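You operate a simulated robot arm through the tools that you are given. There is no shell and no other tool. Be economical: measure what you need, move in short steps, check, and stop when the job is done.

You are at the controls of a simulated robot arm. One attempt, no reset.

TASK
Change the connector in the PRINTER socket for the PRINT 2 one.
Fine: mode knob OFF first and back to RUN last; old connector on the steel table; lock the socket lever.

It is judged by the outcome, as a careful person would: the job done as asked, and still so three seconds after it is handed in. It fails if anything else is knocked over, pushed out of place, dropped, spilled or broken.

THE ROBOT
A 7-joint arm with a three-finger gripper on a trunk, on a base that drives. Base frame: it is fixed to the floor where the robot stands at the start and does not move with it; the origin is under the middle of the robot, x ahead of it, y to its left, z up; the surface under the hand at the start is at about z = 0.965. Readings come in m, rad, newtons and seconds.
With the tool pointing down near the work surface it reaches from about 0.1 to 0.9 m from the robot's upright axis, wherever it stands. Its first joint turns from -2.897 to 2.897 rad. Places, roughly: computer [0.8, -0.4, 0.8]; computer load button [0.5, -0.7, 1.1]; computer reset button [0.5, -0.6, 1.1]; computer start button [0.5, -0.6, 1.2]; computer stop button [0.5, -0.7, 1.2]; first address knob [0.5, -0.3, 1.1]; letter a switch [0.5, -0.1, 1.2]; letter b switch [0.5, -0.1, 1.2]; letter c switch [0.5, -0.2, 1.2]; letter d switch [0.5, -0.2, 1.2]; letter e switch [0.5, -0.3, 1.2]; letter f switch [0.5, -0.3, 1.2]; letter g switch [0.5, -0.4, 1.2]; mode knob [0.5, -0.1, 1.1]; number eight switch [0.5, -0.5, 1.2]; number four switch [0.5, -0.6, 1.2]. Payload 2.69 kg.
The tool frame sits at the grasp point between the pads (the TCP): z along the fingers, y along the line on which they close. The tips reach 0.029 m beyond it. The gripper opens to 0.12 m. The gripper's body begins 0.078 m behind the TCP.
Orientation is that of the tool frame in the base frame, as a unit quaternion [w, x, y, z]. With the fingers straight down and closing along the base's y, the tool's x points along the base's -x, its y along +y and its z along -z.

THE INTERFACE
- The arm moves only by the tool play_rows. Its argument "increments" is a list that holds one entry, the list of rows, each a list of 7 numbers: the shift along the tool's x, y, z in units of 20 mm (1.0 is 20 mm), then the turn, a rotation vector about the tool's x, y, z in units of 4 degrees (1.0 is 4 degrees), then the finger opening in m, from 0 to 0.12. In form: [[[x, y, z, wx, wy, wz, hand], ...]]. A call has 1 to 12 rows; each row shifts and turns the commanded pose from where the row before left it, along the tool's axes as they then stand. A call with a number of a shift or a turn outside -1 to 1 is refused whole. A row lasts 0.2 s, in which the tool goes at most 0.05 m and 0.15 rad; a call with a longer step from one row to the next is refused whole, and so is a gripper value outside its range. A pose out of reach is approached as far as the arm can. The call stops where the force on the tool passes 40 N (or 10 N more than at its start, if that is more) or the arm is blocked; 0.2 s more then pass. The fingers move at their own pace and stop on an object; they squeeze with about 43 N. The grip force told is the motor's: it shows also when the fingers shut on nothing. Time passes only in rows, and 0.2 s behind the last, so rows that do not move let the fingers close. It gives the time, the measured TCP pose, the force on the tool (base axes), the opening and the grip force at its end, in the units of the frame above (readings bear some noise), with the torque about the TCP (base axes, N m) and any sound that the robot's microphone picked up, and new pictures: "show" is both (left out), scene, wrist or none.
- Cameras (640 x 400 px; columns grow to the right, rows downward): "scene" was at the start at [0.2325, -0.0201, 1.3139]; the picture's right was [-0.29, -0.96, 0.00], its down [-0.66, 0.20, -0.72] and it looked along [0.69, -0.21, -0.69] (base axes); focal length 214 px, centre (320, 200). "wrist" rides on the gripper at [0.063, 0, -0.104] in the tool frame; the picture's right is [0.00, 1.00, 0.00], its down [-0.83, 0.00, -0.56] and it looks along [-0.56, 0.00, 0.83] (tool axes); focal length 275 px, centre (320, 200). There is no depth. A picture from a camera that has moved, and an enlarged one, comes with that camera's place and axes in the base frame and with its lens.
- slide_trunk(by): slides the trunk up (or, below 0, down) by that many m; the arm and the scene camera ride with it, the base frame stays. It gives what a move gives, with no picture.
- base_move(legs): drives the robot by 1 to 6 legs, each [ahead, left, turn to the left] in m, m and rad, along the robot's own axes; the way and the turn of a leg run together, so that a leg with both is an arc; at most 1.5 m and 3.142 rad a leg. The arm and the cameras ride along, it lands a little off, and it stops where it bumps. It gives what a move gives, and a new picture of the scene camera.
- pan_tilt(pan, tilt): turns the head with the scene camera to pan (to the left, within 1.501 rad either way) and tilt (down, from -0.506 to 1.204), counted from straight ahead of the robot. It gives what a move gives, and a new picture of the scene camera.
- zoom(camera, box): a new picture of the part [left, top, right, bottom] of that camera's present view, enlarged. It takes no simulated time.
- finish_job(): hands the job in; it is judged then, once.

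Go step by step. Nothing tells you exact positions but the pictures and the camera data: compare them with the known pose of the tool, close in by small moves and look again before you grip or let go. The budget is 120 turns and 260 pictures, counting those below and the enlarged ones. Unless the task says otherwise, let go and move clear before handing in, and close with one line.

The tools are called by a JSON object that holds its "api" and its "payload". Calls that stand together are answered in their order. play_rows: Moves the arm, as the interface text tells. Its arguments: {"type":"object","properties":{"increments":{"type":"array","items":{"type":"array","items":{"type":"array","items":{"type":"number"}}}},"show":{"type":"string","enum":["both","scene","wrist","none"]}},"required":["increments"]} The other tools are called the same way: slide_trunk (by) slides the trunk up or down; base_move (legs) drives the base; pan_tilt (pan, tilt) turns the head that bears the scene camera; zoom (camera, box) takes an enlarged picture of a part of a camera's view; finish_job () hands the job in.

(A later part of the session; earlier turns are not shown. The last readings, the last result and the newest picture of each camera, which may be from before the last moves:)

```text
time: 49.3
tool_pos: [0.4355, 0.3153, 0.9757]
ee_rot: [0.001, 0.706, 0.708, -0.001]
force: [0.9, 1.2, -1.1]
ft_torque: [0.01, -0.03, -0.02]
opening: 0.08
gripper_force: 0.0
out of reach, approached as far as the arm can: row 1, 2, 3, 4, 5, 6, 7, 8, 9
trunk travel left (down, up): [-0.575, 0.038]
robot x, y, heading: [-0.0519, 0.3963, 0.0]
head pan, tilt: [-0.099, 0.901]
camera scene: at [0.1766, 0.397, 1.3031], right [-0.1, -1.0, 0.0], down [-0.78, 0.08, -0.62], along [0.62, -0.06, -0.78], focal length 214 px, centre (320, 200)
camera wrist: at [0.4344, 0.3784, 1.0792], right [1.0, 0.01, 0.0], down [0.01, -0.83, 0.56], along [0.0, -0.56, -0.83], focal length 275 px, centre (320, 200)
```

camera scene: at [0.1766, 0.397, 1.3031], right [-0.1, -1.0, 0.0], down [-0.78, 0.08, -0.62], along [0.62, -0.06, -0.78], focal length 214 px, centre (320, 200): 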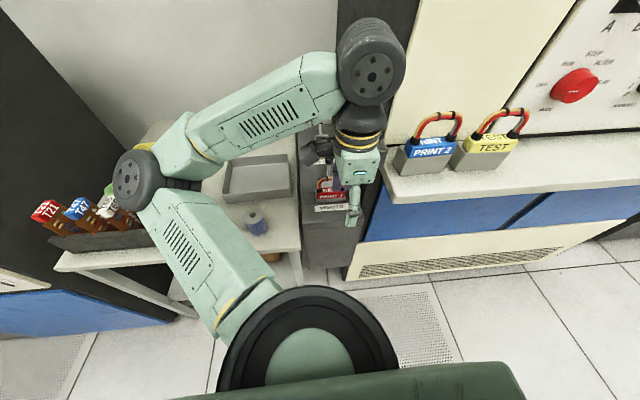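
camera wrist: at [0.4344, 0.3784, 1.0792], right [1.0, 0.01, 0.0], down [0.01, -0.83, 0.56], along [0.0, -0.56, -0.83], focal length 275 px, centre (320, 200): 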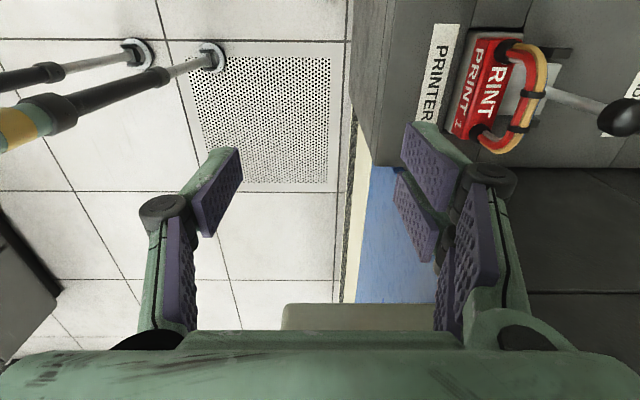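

This yaw sits at a wrist-joint limit. Zoom the present side view to read the lever, then I'll go back to the home yaw (closing along y).

{"api": "zoom", "payload": {"camera": "wrist", "box": [400, 20, 640, 170]}}

{"api": "play_rows", "payload": {"increments": [[[0, 0, -0.3, 0, 0, -1, 0.08], [0, 0, -0.3, 0, 0, -1, 0.08], [0, 0, -0.3, 0, 0, -1, 0.08], [0, 0, 0, 0, 0, -1, 0.08], [0, 0, 0, 0, 0, -1, 0.08], [0, 0, 0, 0, 0, -1, 0.08], [0, 0, 0, 0, 0, -1, 0.08], [0, 0, 0, 0, 0, -1, 0.08], [0, 0, 0, 0, 0, -1, 0.08], [0, 0, 0, 0, 0, -1, 0.08], [0, 0, 0, 0, 0, -1, 0.08], [0, 0, 0, 0, 0, -1, 0.08]]], "show": "none"}}

{"api": "play_rows", "payload": {"increments": [[[0, 0, 0, 0, 0, -1, 0.08], [0, 0, 0, 0, 0, -1, 0.08], [0, 0, 0, 0, 0, -1, 0.08], [0, 0, 0, 0, 0, -1, 0.08], [0, 0, 0, 0, 0, -1, 0.08], [0, 0, 0, 0, 0, -1, 0.08], [0, 0, 0, 0, 0, -1, 0.08], [0, 0, 0, 0, 0, -1, 0.08], [0, 0, 0, 0, 0, -1, 0.08], [0, 0, 0, 0, 0, -1, 0.08], [0, 0, 0, 0, 0, -0.5, 0.08]]], "show": "both"}}

```text
2.67 times, centred on (520, 95) of wrist
camera zoom: at [0.4344, 0.3784, 1.0792], right [1.0, 0.01, 0.0], down [0.01, -0.83, 0.56], along [0.0, -0.56, -0.83], focal length 734 px, centre (-213, 480)
```

zoom: 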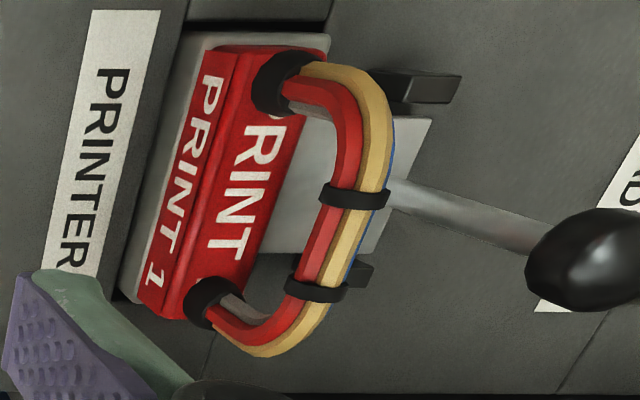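

```text
time: 51.9
tool_pos: [0.4353, 0.3157, 0.9948]
ee_rot: [0.0, 0.357, 0.934, 0.0]
force: [0.1, 1.0, -0.2]
ft_torque: [0.03, -0.01, 0.01]
opening: 0.0802
gripper_force: 0.0
trunk travel left (down, up): [-0.575, 0.038]
robot x, y, heading: [-0.0524, 0.4002, -0.002]
head pan, tilt: [-0.099, 0.901]
```

```text
time: 54.3
tool_pos: [0.4356, 0.3156, 0.9944]
ee_rot: [0.001, -0.001, 1.0, -0.001]
force: [-0.4, 0.6, -0.2]
ft_torque: [0.0, -0.03, -0.03]
opening: 0.08
gripper_force: 0.0
trunk travel left (down, up): [-0.575, 0.038]
robot x, y, heading: [-0.0536, 0.3999, -0.001]
head pan, tilt: [-0.099, 0.901]
camera scene: at [0.1765, 0.3971, 1.3031], right [-0.1, -1.0, 0.0], down [-0.78, 0.08, -0.62], along [0.62, -0.06, -0.78], focal length 214 px, centre (320, 200)
camera wrist: at [0.3717, 0.3157, 1.0972], right [-0.01, 1.0, 0.0], down [0.83, 0.01, 0.56], along [0.56, 0.0, -0.83], focal length 275 px, centre (320, 200)
```

scene: 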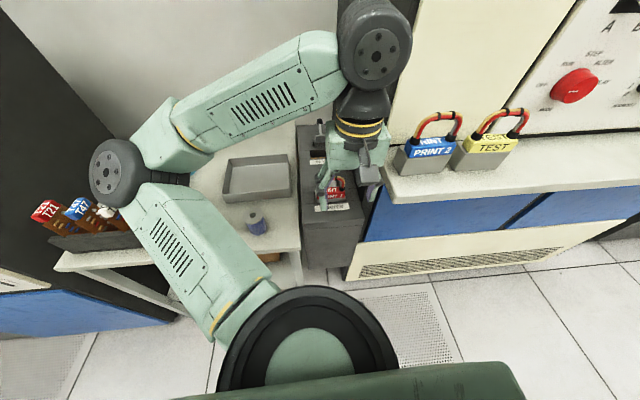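
wrist: 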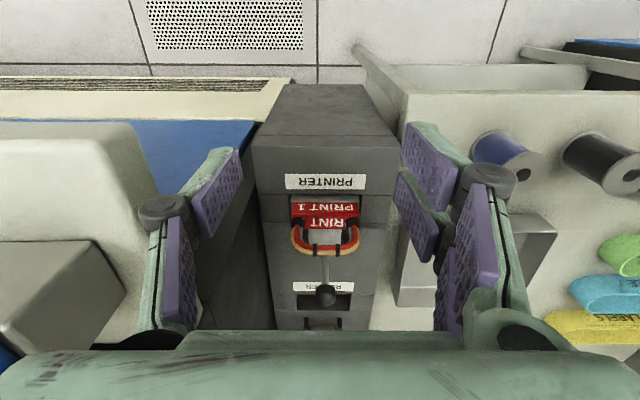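

The side view confirms: plate flat over the plug's rear ledge = locked; READER's, leaned back, is open. I'll close the fingers and go to the ball (~0.635, 0.323, 0.90) to push it back (+x).

{"api": "play_rows", "payload": {"increments": [[[-1, 0.2, 0, 0, 0, 0, 0.0], [-1, 0.15, 0, 0, 0, 0, 0.0], [-1, 0, 0, 0, 0, 0, 0.0], [-1, 0, 0.5, 0, 0, 0, 0.0], [-1, 0, 0.5, 0, 0, 0, 0.0], [-1, 0, 0.5, 0, 0, 0, 0.0], [-0.5, 0, 0.5, 0, 0, 0, 0.0]]], "show": "both"}}

```text
time: 55.9
tool_pos: [0.5643, 0.3219, 0.955]
ee_rot: [0.0, 0.0, 1.0, -0.001]
force: [1.0, -0.2, -0.3]
ft_torque: [0.0, -0.01, -0.01]
opening: 0.0
gripper_force: 28.7
trunk travel left (down, up): [-0.575, 0.038]
robot x, y, heading: [-0.0566, 0.3995, 0.003]
head pan, tilt: [-0.099, 0.901]
camera scene: at [0.1766, 0.3971, 1.3031], right [-0.1, -1.0, 0.0], down [-0.78, 0.08, -0.62], along [0.62, -0.06, -0.78], focal length 214 px, centre (320, 200)
camera wrist: at [0.5013, 0.3231, 1.0573], right [0.0, 1.0, 0.0], down [0.83, 0.0, 0.56], along [0.56, 0.0, -0.83], focal length 275 px, centre (320, 200)
```

scene: 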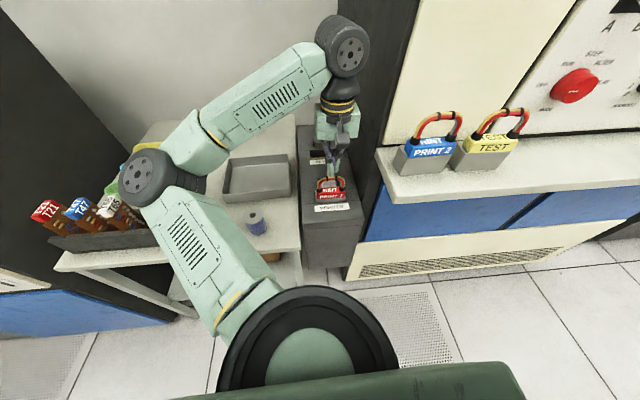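
wrist: 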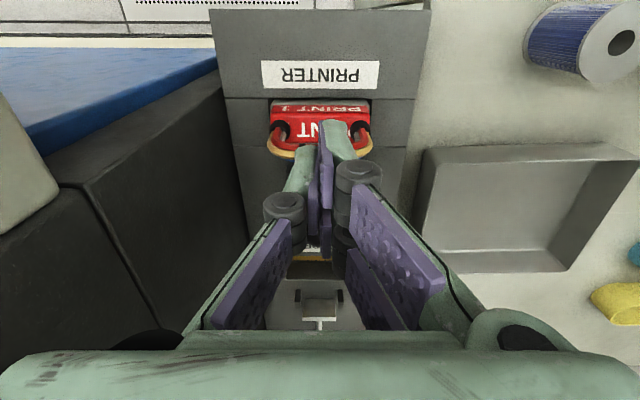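

{"api": "zoom", "payload": {"camera": "scene", "box": [290, 130, 370, 210]}}

{"api": "zoom", "payload": {"camera": "wrist", "box": [220, 80, 420, 280]}}

```text
5.00 times, centred on (330, 170) of scene
camera zoom: at [0.1766, 0.3971, 1.3031], right [-0.1, -1.0, 0.0], down [-0.78, 0.08, -0.62], along [0.62, -0.06, -0.78], focal length 1072 px, centre (270, 350)
```

zoom: 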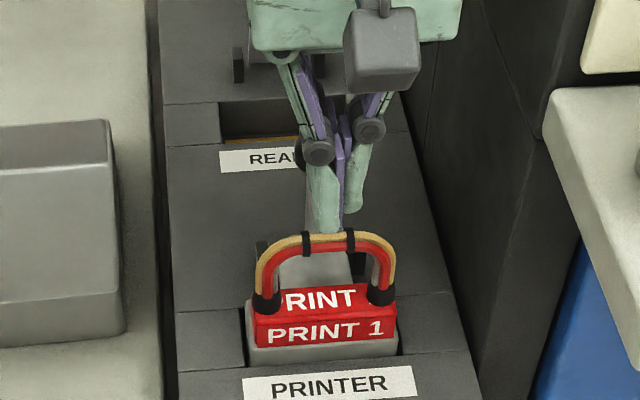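

```text
2.00 times, centred on (320, 180) of wrist
camera zoom: at [0.5013, 0.3231, 1.0573], right [0.0, 1.0, 0.0], down [0.83, 0.0, 0.56], along [0.56, 0.0, -0.83], focal length 551 px, centre (320, 240)
```

zoom: 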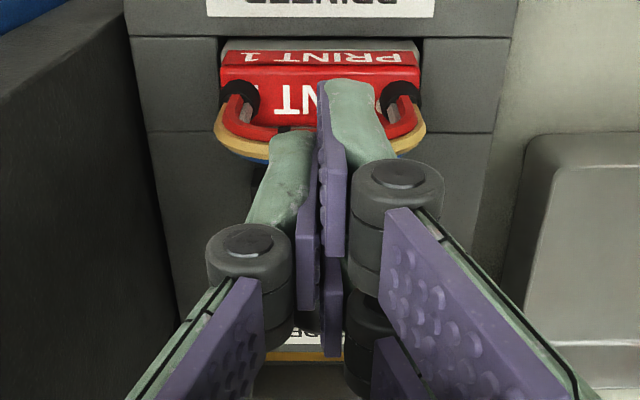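

Tip is about z 0.905, above the arch (0.866). Lowering 12 mm and pushing the ball backward.

{"api": "play_rows", "payload": {"increments": [[[0, 0, 0.6, 0, 0, 0, 0], [-1, 0, 0, 0, 0, 0, 0], [-1, 0, 0, 0, 0, 0, 0], [-0.5, 0, 0, 0, 0, 0, 0], [-0.5, 0, 0, 0, 0, 0, 0], [-0.5, 0, 0, 0, 0, 0, 0], [-0.5, 0, 0, 0, 0, 0, 0], [-0.5, 0, 0, 0, 0, 0, 0]]], "show": "both"}}

```text
time: 57.7
tool_pos: [0.6554, 0.3229, 0.9417]
ee_rot: [0.001, 0.0, 1.0, -0.001]
force: [0.0, -0.3, 0.1]
ft_torque: [0.01, -0.02, -0.02]
opening: 0.0
gripper_force: 28.6
trunk travel left (down, up): [-0.575, 0.038]
robot x, y, heading: [-0.0535, 0.3968, 0.002]
head pan, tilt: [-0.099, 0.901]
camera scene: at [0.1765, 0.3971, 1.3031], right [-0.1, -1.0, 0.0], down [-0.78, 0.08, -0.62], along [0.62, -0.06, -0.78], focal length 214 px, centre (320, 200)
camera wrist: at [0.5916, 0.3229, 1.045], right [0.0, 1.0, 0.0], down [0.83, 0.0, 0.56], along [0.56, 0.0, -0.83], focal length 275 px, centre (320, 200)
```

scene: 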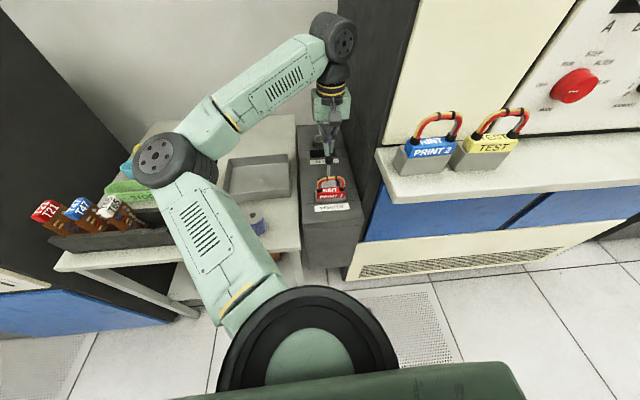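
wrist: 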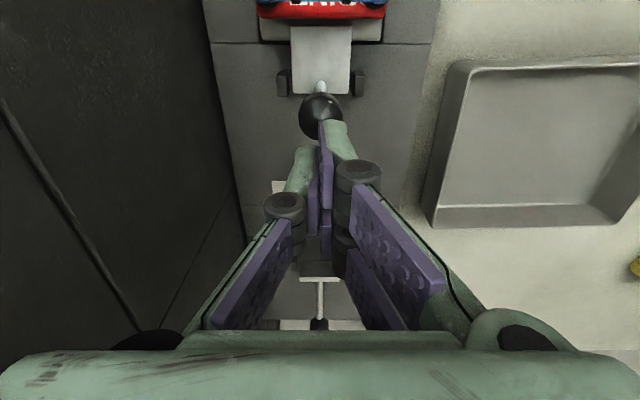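

The tips passed just over the ball (tip is 29 mm below TCP, so was at 0.913). Going back, lowering 22 mm more and pushing.

{"api": "play_rows", "payload": {"increments": [[[0, 0, -0.5, 0, 0, 0, 0], [1, 0, 0, 0, 0, 0, 0], [1, 0, 0, 0, 0, 0, 0], [1, 0, 0, 0, 0, 0, 0], [0.5, 0, 0.5, 0, 0, 0, 0], [0, 0, 1, 0, 0, 0, 0], [0, 0, 0, 0, 0, 0, 0]]], "show": "wrist"}}

{"api": "zoom", "payload": {"camera": "scene", "box": [290, 130, 370, 210]}}

```text
time: 59.3
tool_pos: [0.5859, 0.3208, 0.9229]
ee_rot: [0.001, 0.0, 1.0, -0.001]
force: [0.1, -0.1, -0.2]
ft_torque: [0.0, 0.01, 0.02]
opening: 0.0001
gripper_force: 29.1
trunk travel left (down, up): [-0.575, 0.038]
robot x, y, heading: [-0.0518, 0.4049, -0.002]
head pan, tilt: [-0.099, 0.901]
camera wrist: at [0.5217, 0.322, 1.0254], right [0.0, 1.0, 0.0], down [0.83, 0.0, 0.56], along [0.56, 0.0, -0.83], focal length 275 px, centre (320, 200)
```

wrist: 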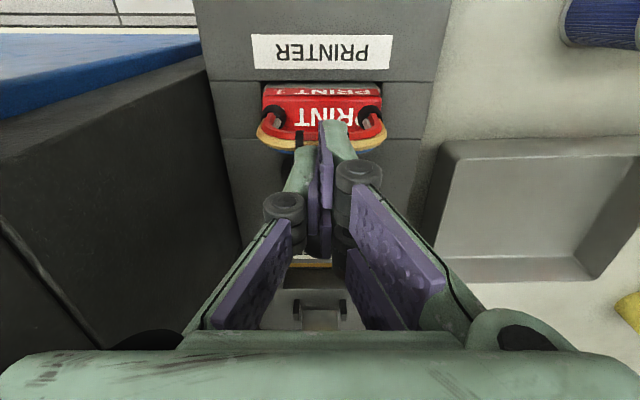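

```text
5.00 times, centred on (330, 170) of scene
camera zoom: at [0.1765, 0.3971, 1.3031], right [-0.1, -1.0, 0.0], down [-0.78, 0.08, -0.62], along [0.62, -0.06, -0.78], focal length 1072 px, centre (270, 350)
```

zoom: 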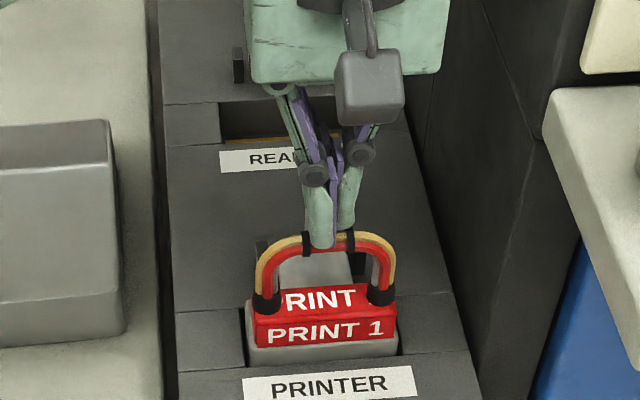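

{"api": "play_rows", "payload": {"increments": [[[-0.5, 0, 0, 0, 0, 0, 0], [-0.5, 0, 0, 0, 0, 0, 0], [-0.5, 0, 0, 0, 0, 0, 0], [-0.5, 0, 0, 0, 0, 0, 0], [-0.5, 0, 0, 0, 0, 0, 0], [-0.5, 0, 0, 0, 0, 0, 0], [-0.5, 0, 0.1, 0, 0, 0, 0], [-0.5, 0, 0.1, 0, 0, 0, 0]]], "show": "both"}}

```text
time: 61.1
tool_pos: [0.6662, 0.3231, 0.9189]
ee_rot: [0.0, 0.0, 1.0, -0.001]
force: [-0.6, -0.9, 0.7]
ft_torque: [-0.01, -0.01, 0.01]
opening: 0.0
gripper_force: 29.0
trunk travel left (down, up): [-0.575, 0.038]
robot x, y, heading: [-0.0513, 0.3994, -0.004]
head pan, tilt: [-0.099, 0.901]
camera scene: at [0.1765, 0.3971, 1.3031], right [-0.1, -1.0, 0.0], down [-0.78, 0.08, -0.62], along [0.62, -0.06, -0.78], focal length 214 px, centre (320, 200)
camera wrist: at [0.6021, 0.3228, 1.0213], right [0.0, 1.0, 0.0], down [0.83, 0.0, 0.56], along [0.56, 0.0, -0.83], focal length 275 px, centre (320, 200)
```

scene: 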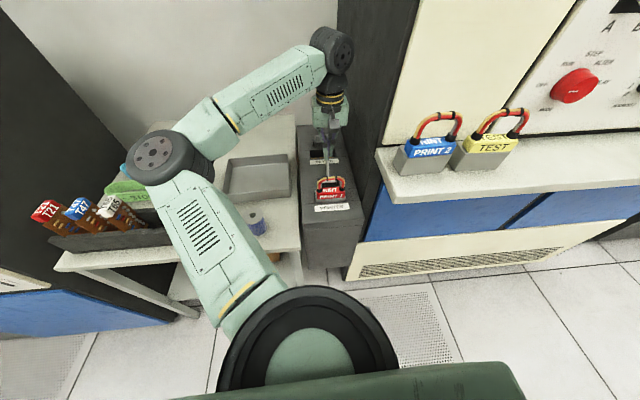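
wrist: 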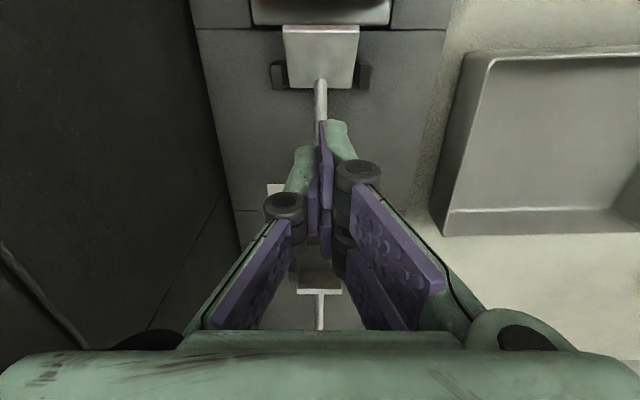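

The ball is moving back with the fingers. Continuing along its arc.

{"api": "play_rows", "payload": {"increments": [[[-0.5, 0, 0.15, 0, 0, 0, 0], [-0.5, 0, 0.2, 0, 0, 0, 0], [-0.5, 0, 0.25, 0, 0, 0, 0], [-0.5, 0, 0.3, 0, 0, 0, 0], [-0.5, 0, 0.35, 0, 0, 0, 0]]], "show": "both"}}

{"api": "zoom", "payload": {"camera": "scene", "box": [290, 110, 370, 210]}}

```text
time: 62.3
tool_pos: [0.7153, 0.3241, 0.8934]
ee_rot: [0.0, 0.0, 1.0, -0.001]
force: [-0.4, 0.4, -0.3]
ft_torque: [-0.03, -0.01, -0.01]
opening: 0.0
gripper_force: 28.2
trunk travel left (down, up): [-0.575, 0.038]
robot x, y, heading: [-0.0527, 0.401, 0.001]
head pan, tilt: [-0.099, 0.901]
camera scene: at [0.1766, 0.3971, 1.3031], right [-0.1, -1.0, 0.0], down [-0.78, 0.08, -0.62], along [0.62, -0.06, -0.78], focal length 214 px, centre (320, 200)
camera wrist: at [0.652, 0.3232, 0.9958], right [0.0, 1.0, 0.0], down [0.83, 0.0, 0.56], along [0.56, 0.0, -0.83], focal length 275 px, centre (320, 200)
```

scene: 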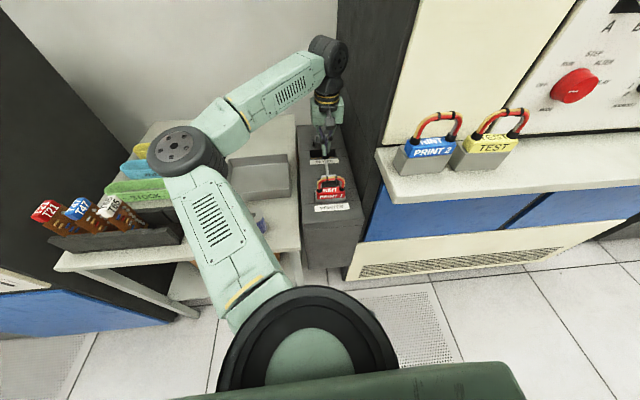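
wrist: 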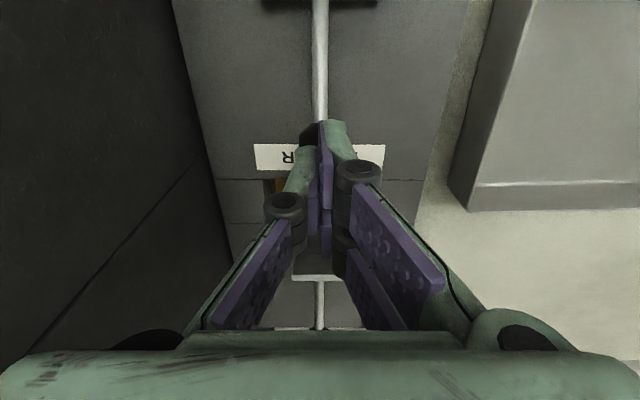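

```text
4.00 times, centred on (330, 160) of scene
camera zoom: at [0.1766, 0.3971, 1.3031], right [-0.1, -1.0, 0.0], down [-0.78, 0.08, -0.62], along [0.62, -0.06, -0.78], focal length 858 px, centre (280, 360)
```

zoom: 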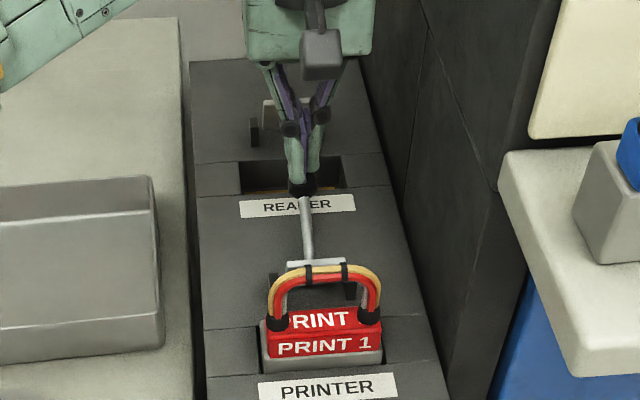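

Lever appears swung back. Lift off and look.

{"api": "play_rows", "payload": {"increments": [[[0.3, 0, -0.5, 0, 0, 0, 0], [0, 0, -1, 0, 0, 0, 0.0], [0, 0, -1, 0, 0, 0, 0.1], [0.5, 0, -1, 0, 0, 0, 0.1], [1, 0, 0, 0, 0, 0, 0.1], [1, 0, 0, 0, 0, 0, 0.1], [1, 0, 0, 0, 0, 0, 0.1], [1, 0, 0, 0, 0, 0, 0.1], [1, 0, 0, 0, 0, 0, 0.1], [1, 0, 0, 0, 0, 0, 0.1]]], "show": "wrist"}}

{"api": "zoom", "payload": {"camera": "scene", "box": [290, 110, 370, 210]}}

{"api": "zoom", "payload": {"camera": "wrist", "box": [220, 0, 460, 240]}}

```text
time: 64.5
tool_pos: [0.5787, 0.3233, 0.9651]
ee_rot: [0.001, 0.0, 1.0, -0.001]
force: [0.2, 0.2, 0.3]
ft_torque: [-0.02, -0.01, 0.01]
opening: 0.1001
gripper_force: 0.0
trunk travel left (down, up): [-0.575, 0.038]
robot x, y, heading: [-0.0525, 0.4005, 0.005]
head pan, tilt: [-0.099, 0.901]
camera wrist: at [0.5158, 0.3229, 1.0667], right [-0.01, 1.0, 0.0], down [0.83, 0.01, 0.56], along [0.56, 0.0, -0.83], focal length 275 px, centre (320, 200)
```

wrist: 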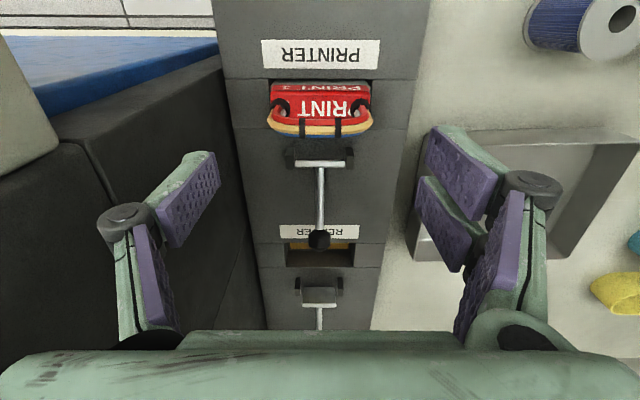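

```text
4.00 times, centred on (330, 160) of scene
camera zoom: at [0.1763, 0.3971, 1.3031], right [-0.1, -1.0, 0.0], down [-0.78, 0.08, -0.62], along [0.62, -0.06, -0.78], focal length 858 px, centre (280, 360)
```

zoom: 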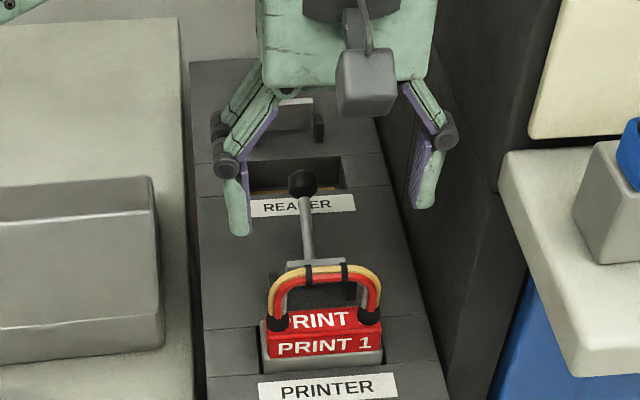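

```text
1.67 times, centred on (340, 120) of wrist
camera zoom: at [0.5158, 0.3229, 1.0667], right [-0.01, 1.0, 0.0], down [0.83, 0.01, 0.56], along [0.56, 0.0, -0.83], focal length 459 px, centre (287, 333)
```

zoom: 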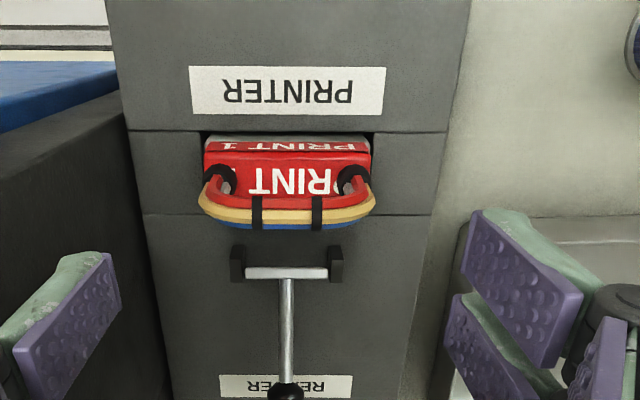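

The lever stays open. Now I'll straddle PRINT 1 along y and descend, checking midway.

{"api": "play_rows", "payload": {"increments": [[[-0.2, 0, 0.5, 0, 0, 0, 0.106], [0, 0, 1, 0, 0, 0, 0.106], [0, 0, 1, 0, 0, 0, 0.106], [0, 0, 1, 0, 0, 0, 0.106], [0, 0, 1, 0, 0, 0, 0.106], [0, 0, 0.5, 0, 0, 0, 0.106]]], "show": "wrist"}}

{"api": "zoom", "payload": {"camera": "scene", "box": [280, 110, 380, 210]}}

```text
time: 65.9
tool_pos: [0.5836, 0.3224, 0.8625]
ee_rot: [0.0, 0.0, 1.0, -0.001]
force: [-0.6, -0.4, 0.4]
ft_torque: [-0.02, 0.01, -0.02]
opening: 0.106
gripper_force: 0.0
trunk travel left (down, up): [-0.575, 0.038]
robot x, y, heading: [-0.0481, 0.4034, -0.0]
head pan, tilt: [-0.099, 0.901]
camera wrist: at [0.5202, 0.3225, 0.9661], right [0.0, 1.0, 0.0], down [0.83, 0.0, 0.56], along [0.56, 0.0, -0.83], focal length 275 px, centre (320, 200)
```

wrist: 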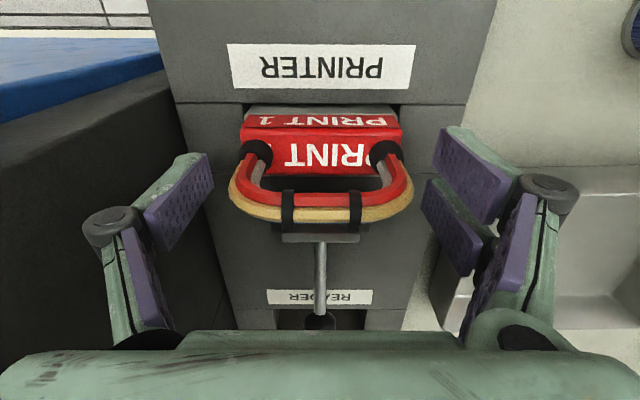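

```text
4.00 times, centred on (330, 160) of scene
camera zoom: at [0.1765, 0.3971, 1.3031], right [-0.1, -1.0, 0.0], down [-0.78, 0.08, -0.62], along [0.62, -0.06, -0.78], focal length 858 px, centre (280, 360)
```

zoom: 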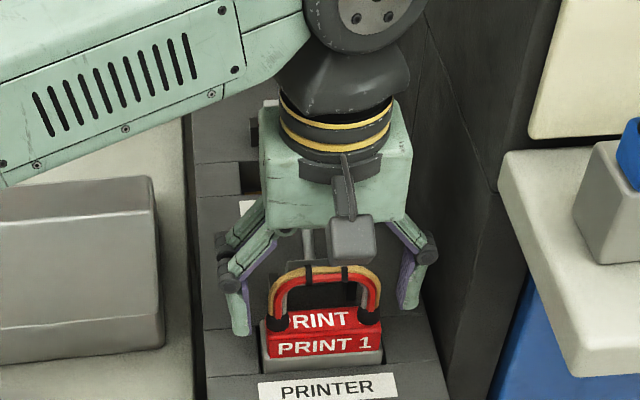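

Well centred. Descending ~22 mm and closing on the red body.

{"api": "play_rows", "payload": {"increments": [[[0.2, 0, 0.5, 0, 0, 0, 0.106], [0, 0, 0.6, 0, 0, 0, 0.106], [0, 0, 0, 0, 0, 0, 0.07], [0, 0, 0, 0, 0, 0, 0.07], [0, 0, 0, 0, 0, 0, 0.07], [0, 0, 0, 0, 0, 0, 0.07]]], "show": "wrist"}}

{"api": "zoom", "payload": {"camera": "scene", "box": [280, 110, 380, 210]}}

```text
time: 67.3
tool_pos: [0.5796, 0.3223, 0.8418]
ee_rot: [0.001, 0.0, 1.0, -0.001]
force: [-0.3, 0.6, 1.0]
ft_torque: [0.31, -0.03, 0.05]
opening: 0.0827
gripper_force: 42.8
trunk travel left (down, up): [-0.575, 0.038]
robot x, y, heading: [-0.0536, 0.4018, -0.001]
head pan, tilt: [-0.099, 0.901]
camera wrist: at [0.5164, 0.3224, 0.9446], right [0.0, 1.0, 0.0], down [0.83, 0.0, 0.56], along [0.56, 0.0, -0.83], focal length 275 px, centre (320, 200)
```

wrist: 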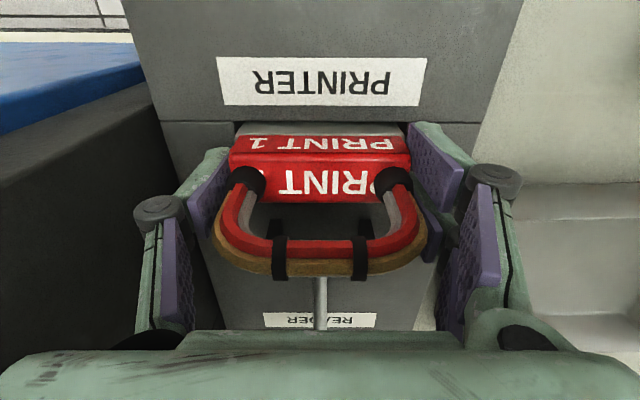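

```text
4.00 times, centred on (330, 160) of scene
camera zoom: at [0.1764, 0.3972, 1.3031], right [-0.1, -1.0, 0.0], down [-0.78, 0.08, -0.62], along [0.62, -0.06, -0.78], focal length 858 px, centre (280, 360)
```

zoom: 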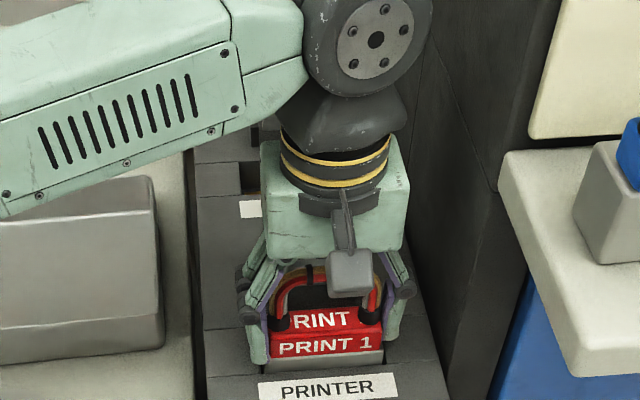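

Gripped (83 mm). Lifting straight up in slow steps.

{"api": "play_rows", "payload": {"increments": [[[0, 0, -0.3, 0, 0, 0, 0.07], [0, 0, -0.3, 0, 0, 0, 0.07], [0, 0, -0.5, 0, 0, 0, 0.07], [0, 0, -0.5, 0, 0, 0, 0.07], [0, 0, -0.7, 0, 0, 0, 0.07], [0, 0, -1, 0, 0, 0, 0.07], [0, 0, -1, 0, 0, 0, 0.07], [0, 0, -1, 0, 0, 0, 0.07]]], "show": "both"}}

```text
time: 69.1
tool_pos: [0.58, 0.3234, 0.9477]
ee_rot: [0.0, 0.001, 1.0, -0.001]
force: [-0.2, -0.4, -3.0]
ft_torque: [-0.01, 0.05, -0.02]
opening: 0.0827
gripper_force: 43.2
trunk travel left (down, up): [-0.575, 0.038]
robot x, y, heading: [-0.0521, 0.4001, 0.003]
head pan, tilt: [-0.099, 0.901]
camera scene: at [0.1766, 0.397, 1.303], right [-0.1, -1.0, 0.0], down [-0.78, 0.08, -0.62], along [0.62, -0.06, -0.78], focal length 214 px, centre (320, 200)
camera wrist: at [0.5159, 0.3229, 1.0506], right [0.0, 1.0, 0.0], down [0.83, 0.0, 0.56], along [0.56, 0.0, -0.83], focal length 275 px, centre (320, 200)
```

scene: 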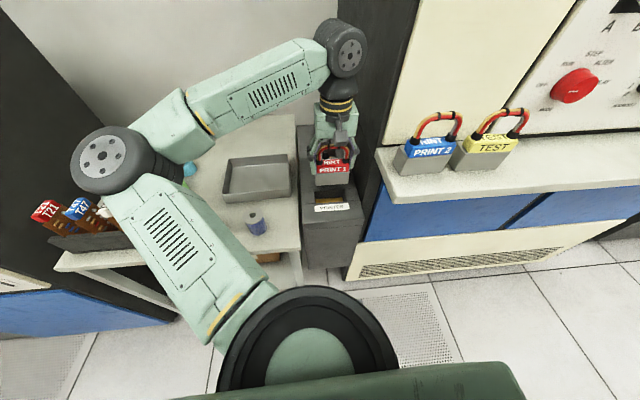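
wrist: 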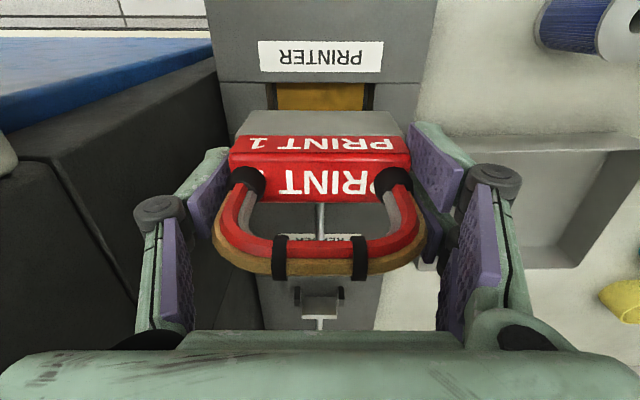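

PRINT 1 is out. Looking for a free spot on the table.

{"api": "zoom", "payload": {"camera": "scene", "box": [180, 90, 340, 270]}}

```text
2.22 times, centred on (260, 180) of scene
camera zoom: at [0.1766, 0.397, 1.303], right [-0.1, -1.0, 0.0], down [-0.78, 0.08, -0.62], along [0.62, -0.06, -0.78], focal length 477 px, centre (453, 244)
```

zoom: 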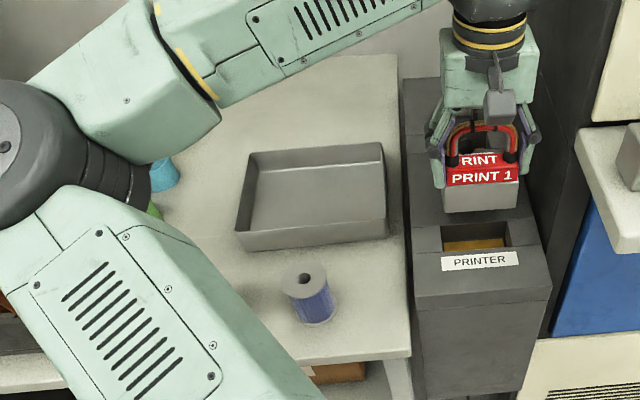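

Between tray and pedestal it's tight; the table behind the tray is free (x≈0.85, y≈0.49). I'll nudge the base 5 cm forward and carry PRINT 1 there, going left first.

{"api": "base_move", "payload": {"legs": [[0.05, 0, 0]]}}

{"api": "play_rows", "payload": {"increments": [[[0, 1, -0.7, 0, 0, 0, 0.07], [0, 1, -0.7, 0, 0, 0, 0.07], [0, 1, 0, 0, 0, 0, 0.07], [0, 1, 0, 0, 0, 0, 0.07], [0, 1, 0, 0, 0, 0, 0.07], [0, 1, 0, 0, 0, 0, 0.07], [0, 1, 0, 0, 0, 0, 0.07], [0, 1, 0, 0, 0, 0, 0.07], [0, 0.7, 0, 0, 0, 0, 0.07]]], "show": "none"}}

{"api": "play_rows", "payload": {"increments": [[[-1, 0, 0, 0, 0, 0, 0.07], [-1, 0, 0, 0, 0, 0, 0.07], [-1, 0, 0, 0, 0, 0, 0.07], [-1, 0, 0, 0, 0, 0, 0.07], [-1, 0, 0, 0, 0, 0, 0.07], [-1, 0, 0, 0, 0, 0, 0.07], [-1, 0, 0, 0, 0, 0, 0.07], [-1, 0, 0, 0, 0, 0, 0.07], [-1, 0, 0, 0, 0, 0, 0.07], [-1, 0, 0, 0, 0, 0, 0.07], [-0.7, 0, 0, 0, 0, 0, 0.07]]], "show": "both"}}

```text
time: 70.0
tool_pos: [0.6291, 0.3225, 0.9463]
ee_rot: [-0.001, 0.0, 1.0, 0.0]
force: [-0.5, -0.7, -3.2]
ft_torque: [0.01, 0.04, 0.03]
opening: 0.0826
gripper_force: 42.5
trunk travel left (down, up): [-0.575, 0.038]
robot x, y, heading: [-0.0022, 0.4006, 0.003]
head pan, tilt: [-0.099, 0.901]
camera scene: at [0.2266, 0.3972, 1.3028], right [-0.1, -1.0, 0.0], down [-0.78, 0.08, -0.62], along [0.62, -0.06, -0.78], focal length 214 px, centre (320, 200)
```

scene: 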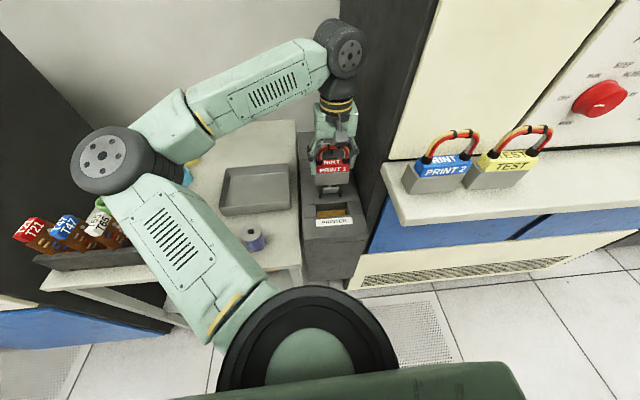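

```text
time: 72.0
tool_pos: [0.629, 0.4976, 0.9738]
ee_rot: [0.001, 0.001, 1.0, -0.001]
force: [1.4, 0.3, -2.9]
ft_torque: [0.03, 0.0, 0.01]
opening: 0.0824
gripper_force: 43.7
trunk travel left (down, up): [-0.575, 0.038]
robot x, y, heading: [-0.0059, 0.3983, 0.002]
head pan, tilt: [-0.099, 0.901]
```

```text
time: 74.4
tool_pos: [0.8431, 0.4985, 0.9751]
ee_rot: [0.0, 0.0, 1.0, 0.0]
force: [0.1, -0.1, -2.8]
ft_torque: [0.0, 0.01, -0.02]
opening: 0.0826
gripper_force: 42.5
trunk travel left (down, up): [-0.575, 0.038]
robot x, y, heading: [-0.0036, 0.4018, 0.0]
head pan, tilt: [-0.099, 0.901]
camera scene: at [0.2261, 0.3971, 1.303], right [-0.1, -1.0, 0.0], down [-0.78, 0.08, -0.62], along [0.62, -0.06, -0.78], focal length 214 px, centre (320, 200)
camera wrist: at [0.78, 0.4971, 1.078], right [0.0, 1.0, 0.0], down [0.83, 0.0, 0.56], along [0.56, 0.0, -0.83], focal length 275 px, centre (320, 200)
```

scene: 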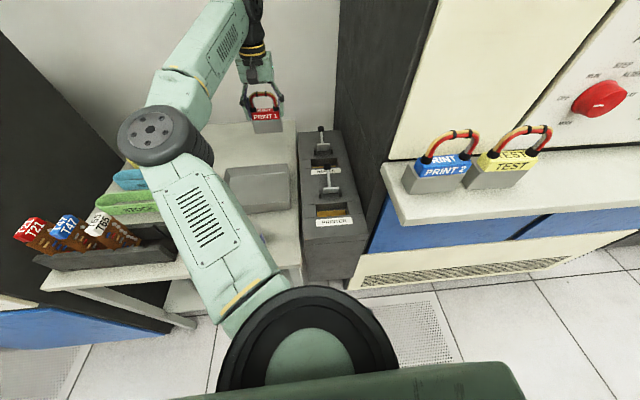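
wrist: 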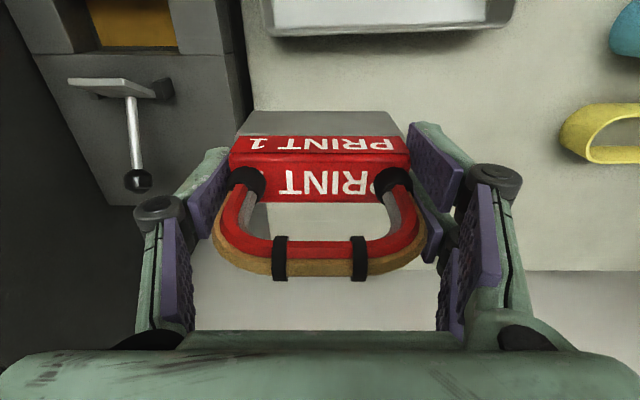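

Clear spot below. Descending until light contact.

{"api": "play_rows", "payload": {"increments": [[[0, 0, 1, 0, 0, 0, 0.07], [0, 0, 1, 0, 0, 0, 0.07], [0, 0, 1, 0, 0, 0, 0.07], [0, 0, 1, 0, 0, 0, 0.07], [0, 0, 0.5, 0, 0, 0, 0.07]]], "show": "both"}}

{"api": "zoom", "payload": {"camera": "scene", "box": [210, 60, 310, 160]}}

```text
time: 75.6
tool_pos: [0.8426, 0.4967, 0.8848]
ee_rot: [0.001, 0.0, 1.0, -0.001]
force: [-0.2, 0.3, -3.5]
ft_torque: [0.02, 0.02, 0.03]
opening: 0.0827
gripper_force: 42.7
trunk travel left (down, up): [-0.575, 0.038]
robot x, y, heading: [-0.0065, 0.3974, 0.001]
head pan, tilt: [-0.099, 0.901]
camera scene: at [0.226, 0.3972, 1.303], right [-0.1, -1.0, 0.0], down [-0.78, 0.08, -0.62], along [0.62, -0.06, -0.78], focal length 214 px, centre (320, 200)
camera wrist: at [0.7793, 0.497, 0.9881], right [0.0, 1.0, 0.0], down [0.83, 0.0, 0.56], along [0.56, 0.0, -0.83], focal length 275 px, centre (320, 200)
```

scene: 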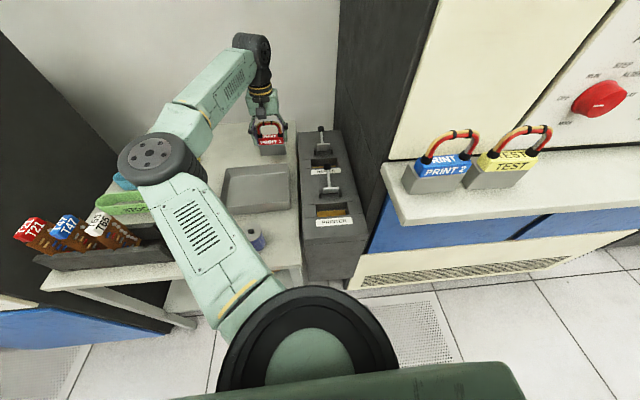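
wrist: 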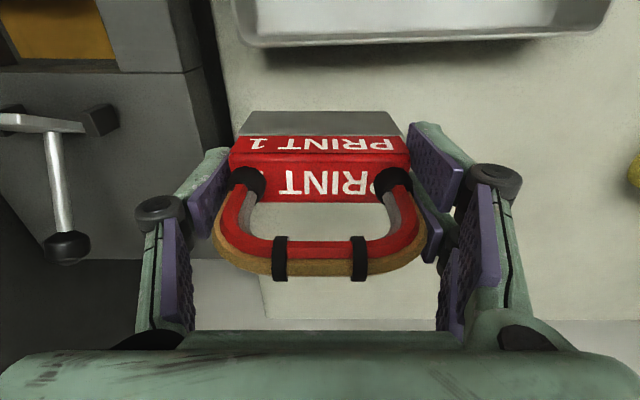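

```text
4.00 times, centred on (260, 110) of scene
camera zoom: at [0.226, 0.3972, 1.303], right [-0.1, -1.0, 0.0], down [-0.78, 0.08, -0.62], along [0.62, -0.06, -0.78], focal length 858 px, centre (560, 560)
```

zoom: 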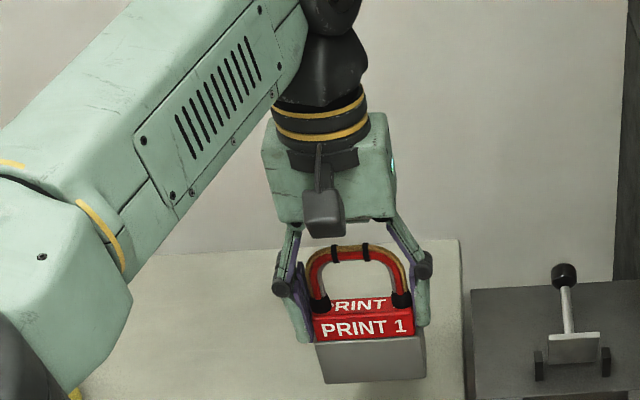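

{"api": "play_rows", "payload": {"increments": [[[0, 0, 0.25, 0, 0, 0, 0.07], [0, 0, 0.25, 0, 0, 0, 0.07], [0, 0, 0.2, 0, 0, 0, 0.07], [0, 0, 0.2, 0, 0, 0, 0.07], [0, 0, 0.2, 0, 0, 0, 0.07]]], "show": "wrist"}}

```text
time: 76.8
tool_pos: [0.8427, 0.497, 0.8624]
ee_rot: [-0.001, 0.0, 1.0, -0.001]
force: [0.0, -0.3, -3.6]
ft_torque: [0.0, 0.01, 0.03]
opening: 0.0827
gripper_force: 43.1
trunk travel left (down, up): [-0.575, 0.038]
robot x, y, heading: [-0.0028, 0.4031, 0.003]
head pan, tilt: [-0.099, 0.901]
camera wrist: at [0.7797, 0.4966, 0.966], right [0.0, 1.0, 0.0], down [0.83, 0.01, 0.56], along [0.56, 0.0, -0.83], focal length 275 px, centre (320, 200)
```

wrist: 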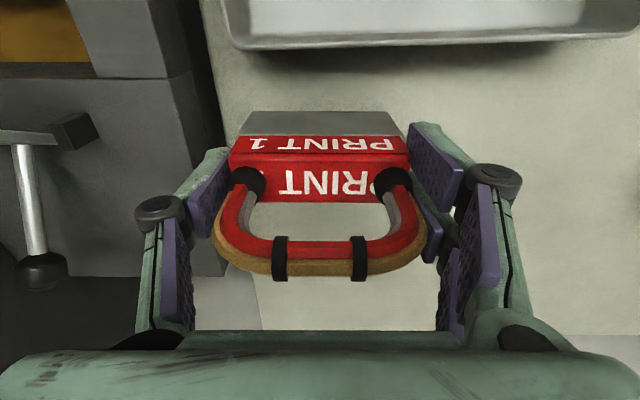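

{"api": "play_rows", "payload": {"increments": [[[0, 0, 0.2, 0, 0, 0, 0.07], [0, 0, 0.2, 0, 0, 0, 0.07], [0, 0, 0.2, 0, 0, 0, 0.07], [0, 0, 0.2, 0, 0, 0, 0.07], [0, 0, 0.2, 0, 0, 0, 0.07]]], "show": "none"}}

{"api": "zoom", "payload": {"camera": "scene", "box": [210, 60, 310, 160]}}

```text
time: 78.0
tool_pos: [0.8432, 0.4975, 0.842]
ee_rot: [0.0, 0.0, 1.0, -0.001]
force: [0.5, 0.1, -3.5]
ft_torque: [0.03, 0.04, 0.01]
opening: 0.0824
gripper_force: 43.3
trunk travel left (down, up): [-0.575, 0.038]
robot x, y, heading: [-0.0004, 0.4014, 0.003]
head pan, tilt: [-0.099, 0.901]
```

```text
4.00 times, centred on (260, 110) of scene
camera zoom: at [0.226, 0.3972, 1.303], right [-0.1, -1.0, 0.0], down [-0.78, 0.08, -0.62], along [0.62, -0.06, -0.78], focal length 858 px, centre (560, 560)
```

zoom: 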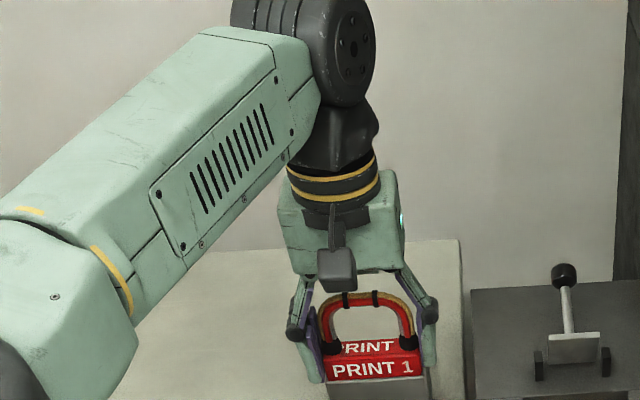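

{"api": "play_rows", "payload": {"increments": [[[0, 0, 0.2, 0, 0, 0, 0.07], [0, 0, 0.2, 0, 0, 0, 0.07], [0, 0, 0.15, 0, 0, 0, 0.07], [0, 0, 0.15, 0, 0, 0, 0.07], [0, 0, 0.15, 0, 0, 0, 0.07], [0, 0, 0.15, 0, 0, 0, 0.07]]], "show": "wrist"}}

{"api": "zoom", "payload": {"camera": "scene", "box": [210, 80, 310, 180]}}

```text
time: 79.4
tool_pos: [0.8414, 0.4974, 0.8289]
ee_rot: [0.005, 0.0, 1.0, -0.001]
force: [1.2, 2.7, 39.2]
ft_torque: [0.2, 0.12, -0.08]
opening: 0.0828
gripper_force: 42.8
trunk travel left (down, up): [-0.575, 0.038]
robot x, y, heading: [-0.0023, 0.3988, 0.006]
head pan, tilt: [-0.099, 0.901]
camera wrist: at [0.7775, 0.4967, 0.9315], right [-0.01, 1.0, 0.0], down [0.83, 0.01, 0.56], along [0.56, 0.0, -0.83], focal length 275 px, centre (320, 200)
```

wrist: 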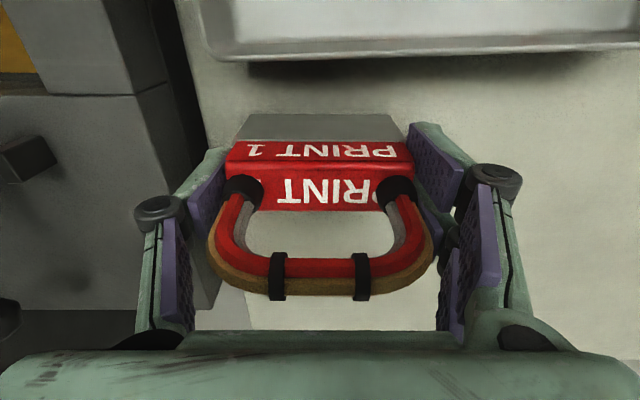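

```text
4.00 times, centred on (260, 130) of scene
camera zoom: at [0.222, 0.397, 1.3042], right [-0.1, -1.0, 0.0], down [-0.78, 0.08, -0.62], along [0.62, -0.06, -0.78], focal length 858 px, centre (560, 480)
```

zoom: 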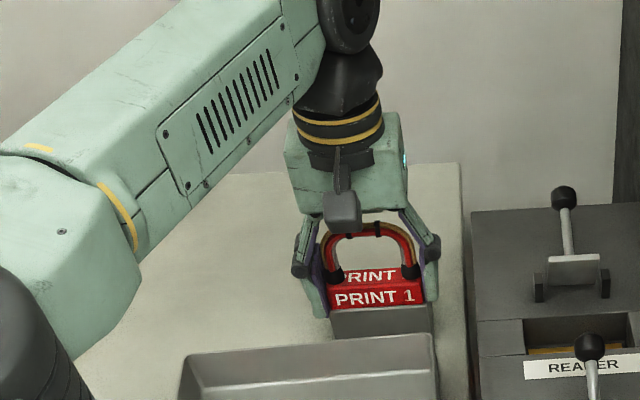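

In contact (39 N). Easing up 6 mm, then releasing and rising.

{"api": "play_rows", "payload": {"increments": [[[0, 0, -0.3, 0, 0, 0, 0.07], [0, 0, 0, 0, 0, 0, 0.1], [0, 0, 0, 0, 0, 0, 0.1], [0, 0, 0, 0, 0, 0, 0.1]]], "show": "wrist"}}

```text
time: 80.4
tool_pos: [0.8425, 0.4962, 0.8283]
ee_rot: [-0.001, 0.0, 1.0, -0.001]
force: [-0.1, 0.2, -0.6]
ft_torque: [0.01, 0.0, -0.04]
opening: 0.1002
gripper_force: 0.1
trunk travel left (down, up): [-0.575, 0.038]
robot x, y, heading: [-0.0025, 0.4031, 0.002]
head pan, tilt: [-0.099, 0.901]
camera wrist: at [0.7792, 0.4967, 0.932], right [0.0, 1.0, 0.0], down [0.83, 0.0, 0.56], along [0.56, 0.0, -0.83], focal length 275 px, centre (320, 200)
```

wrist: 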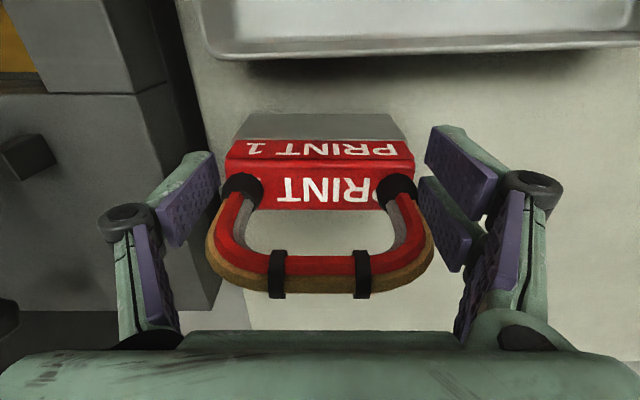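

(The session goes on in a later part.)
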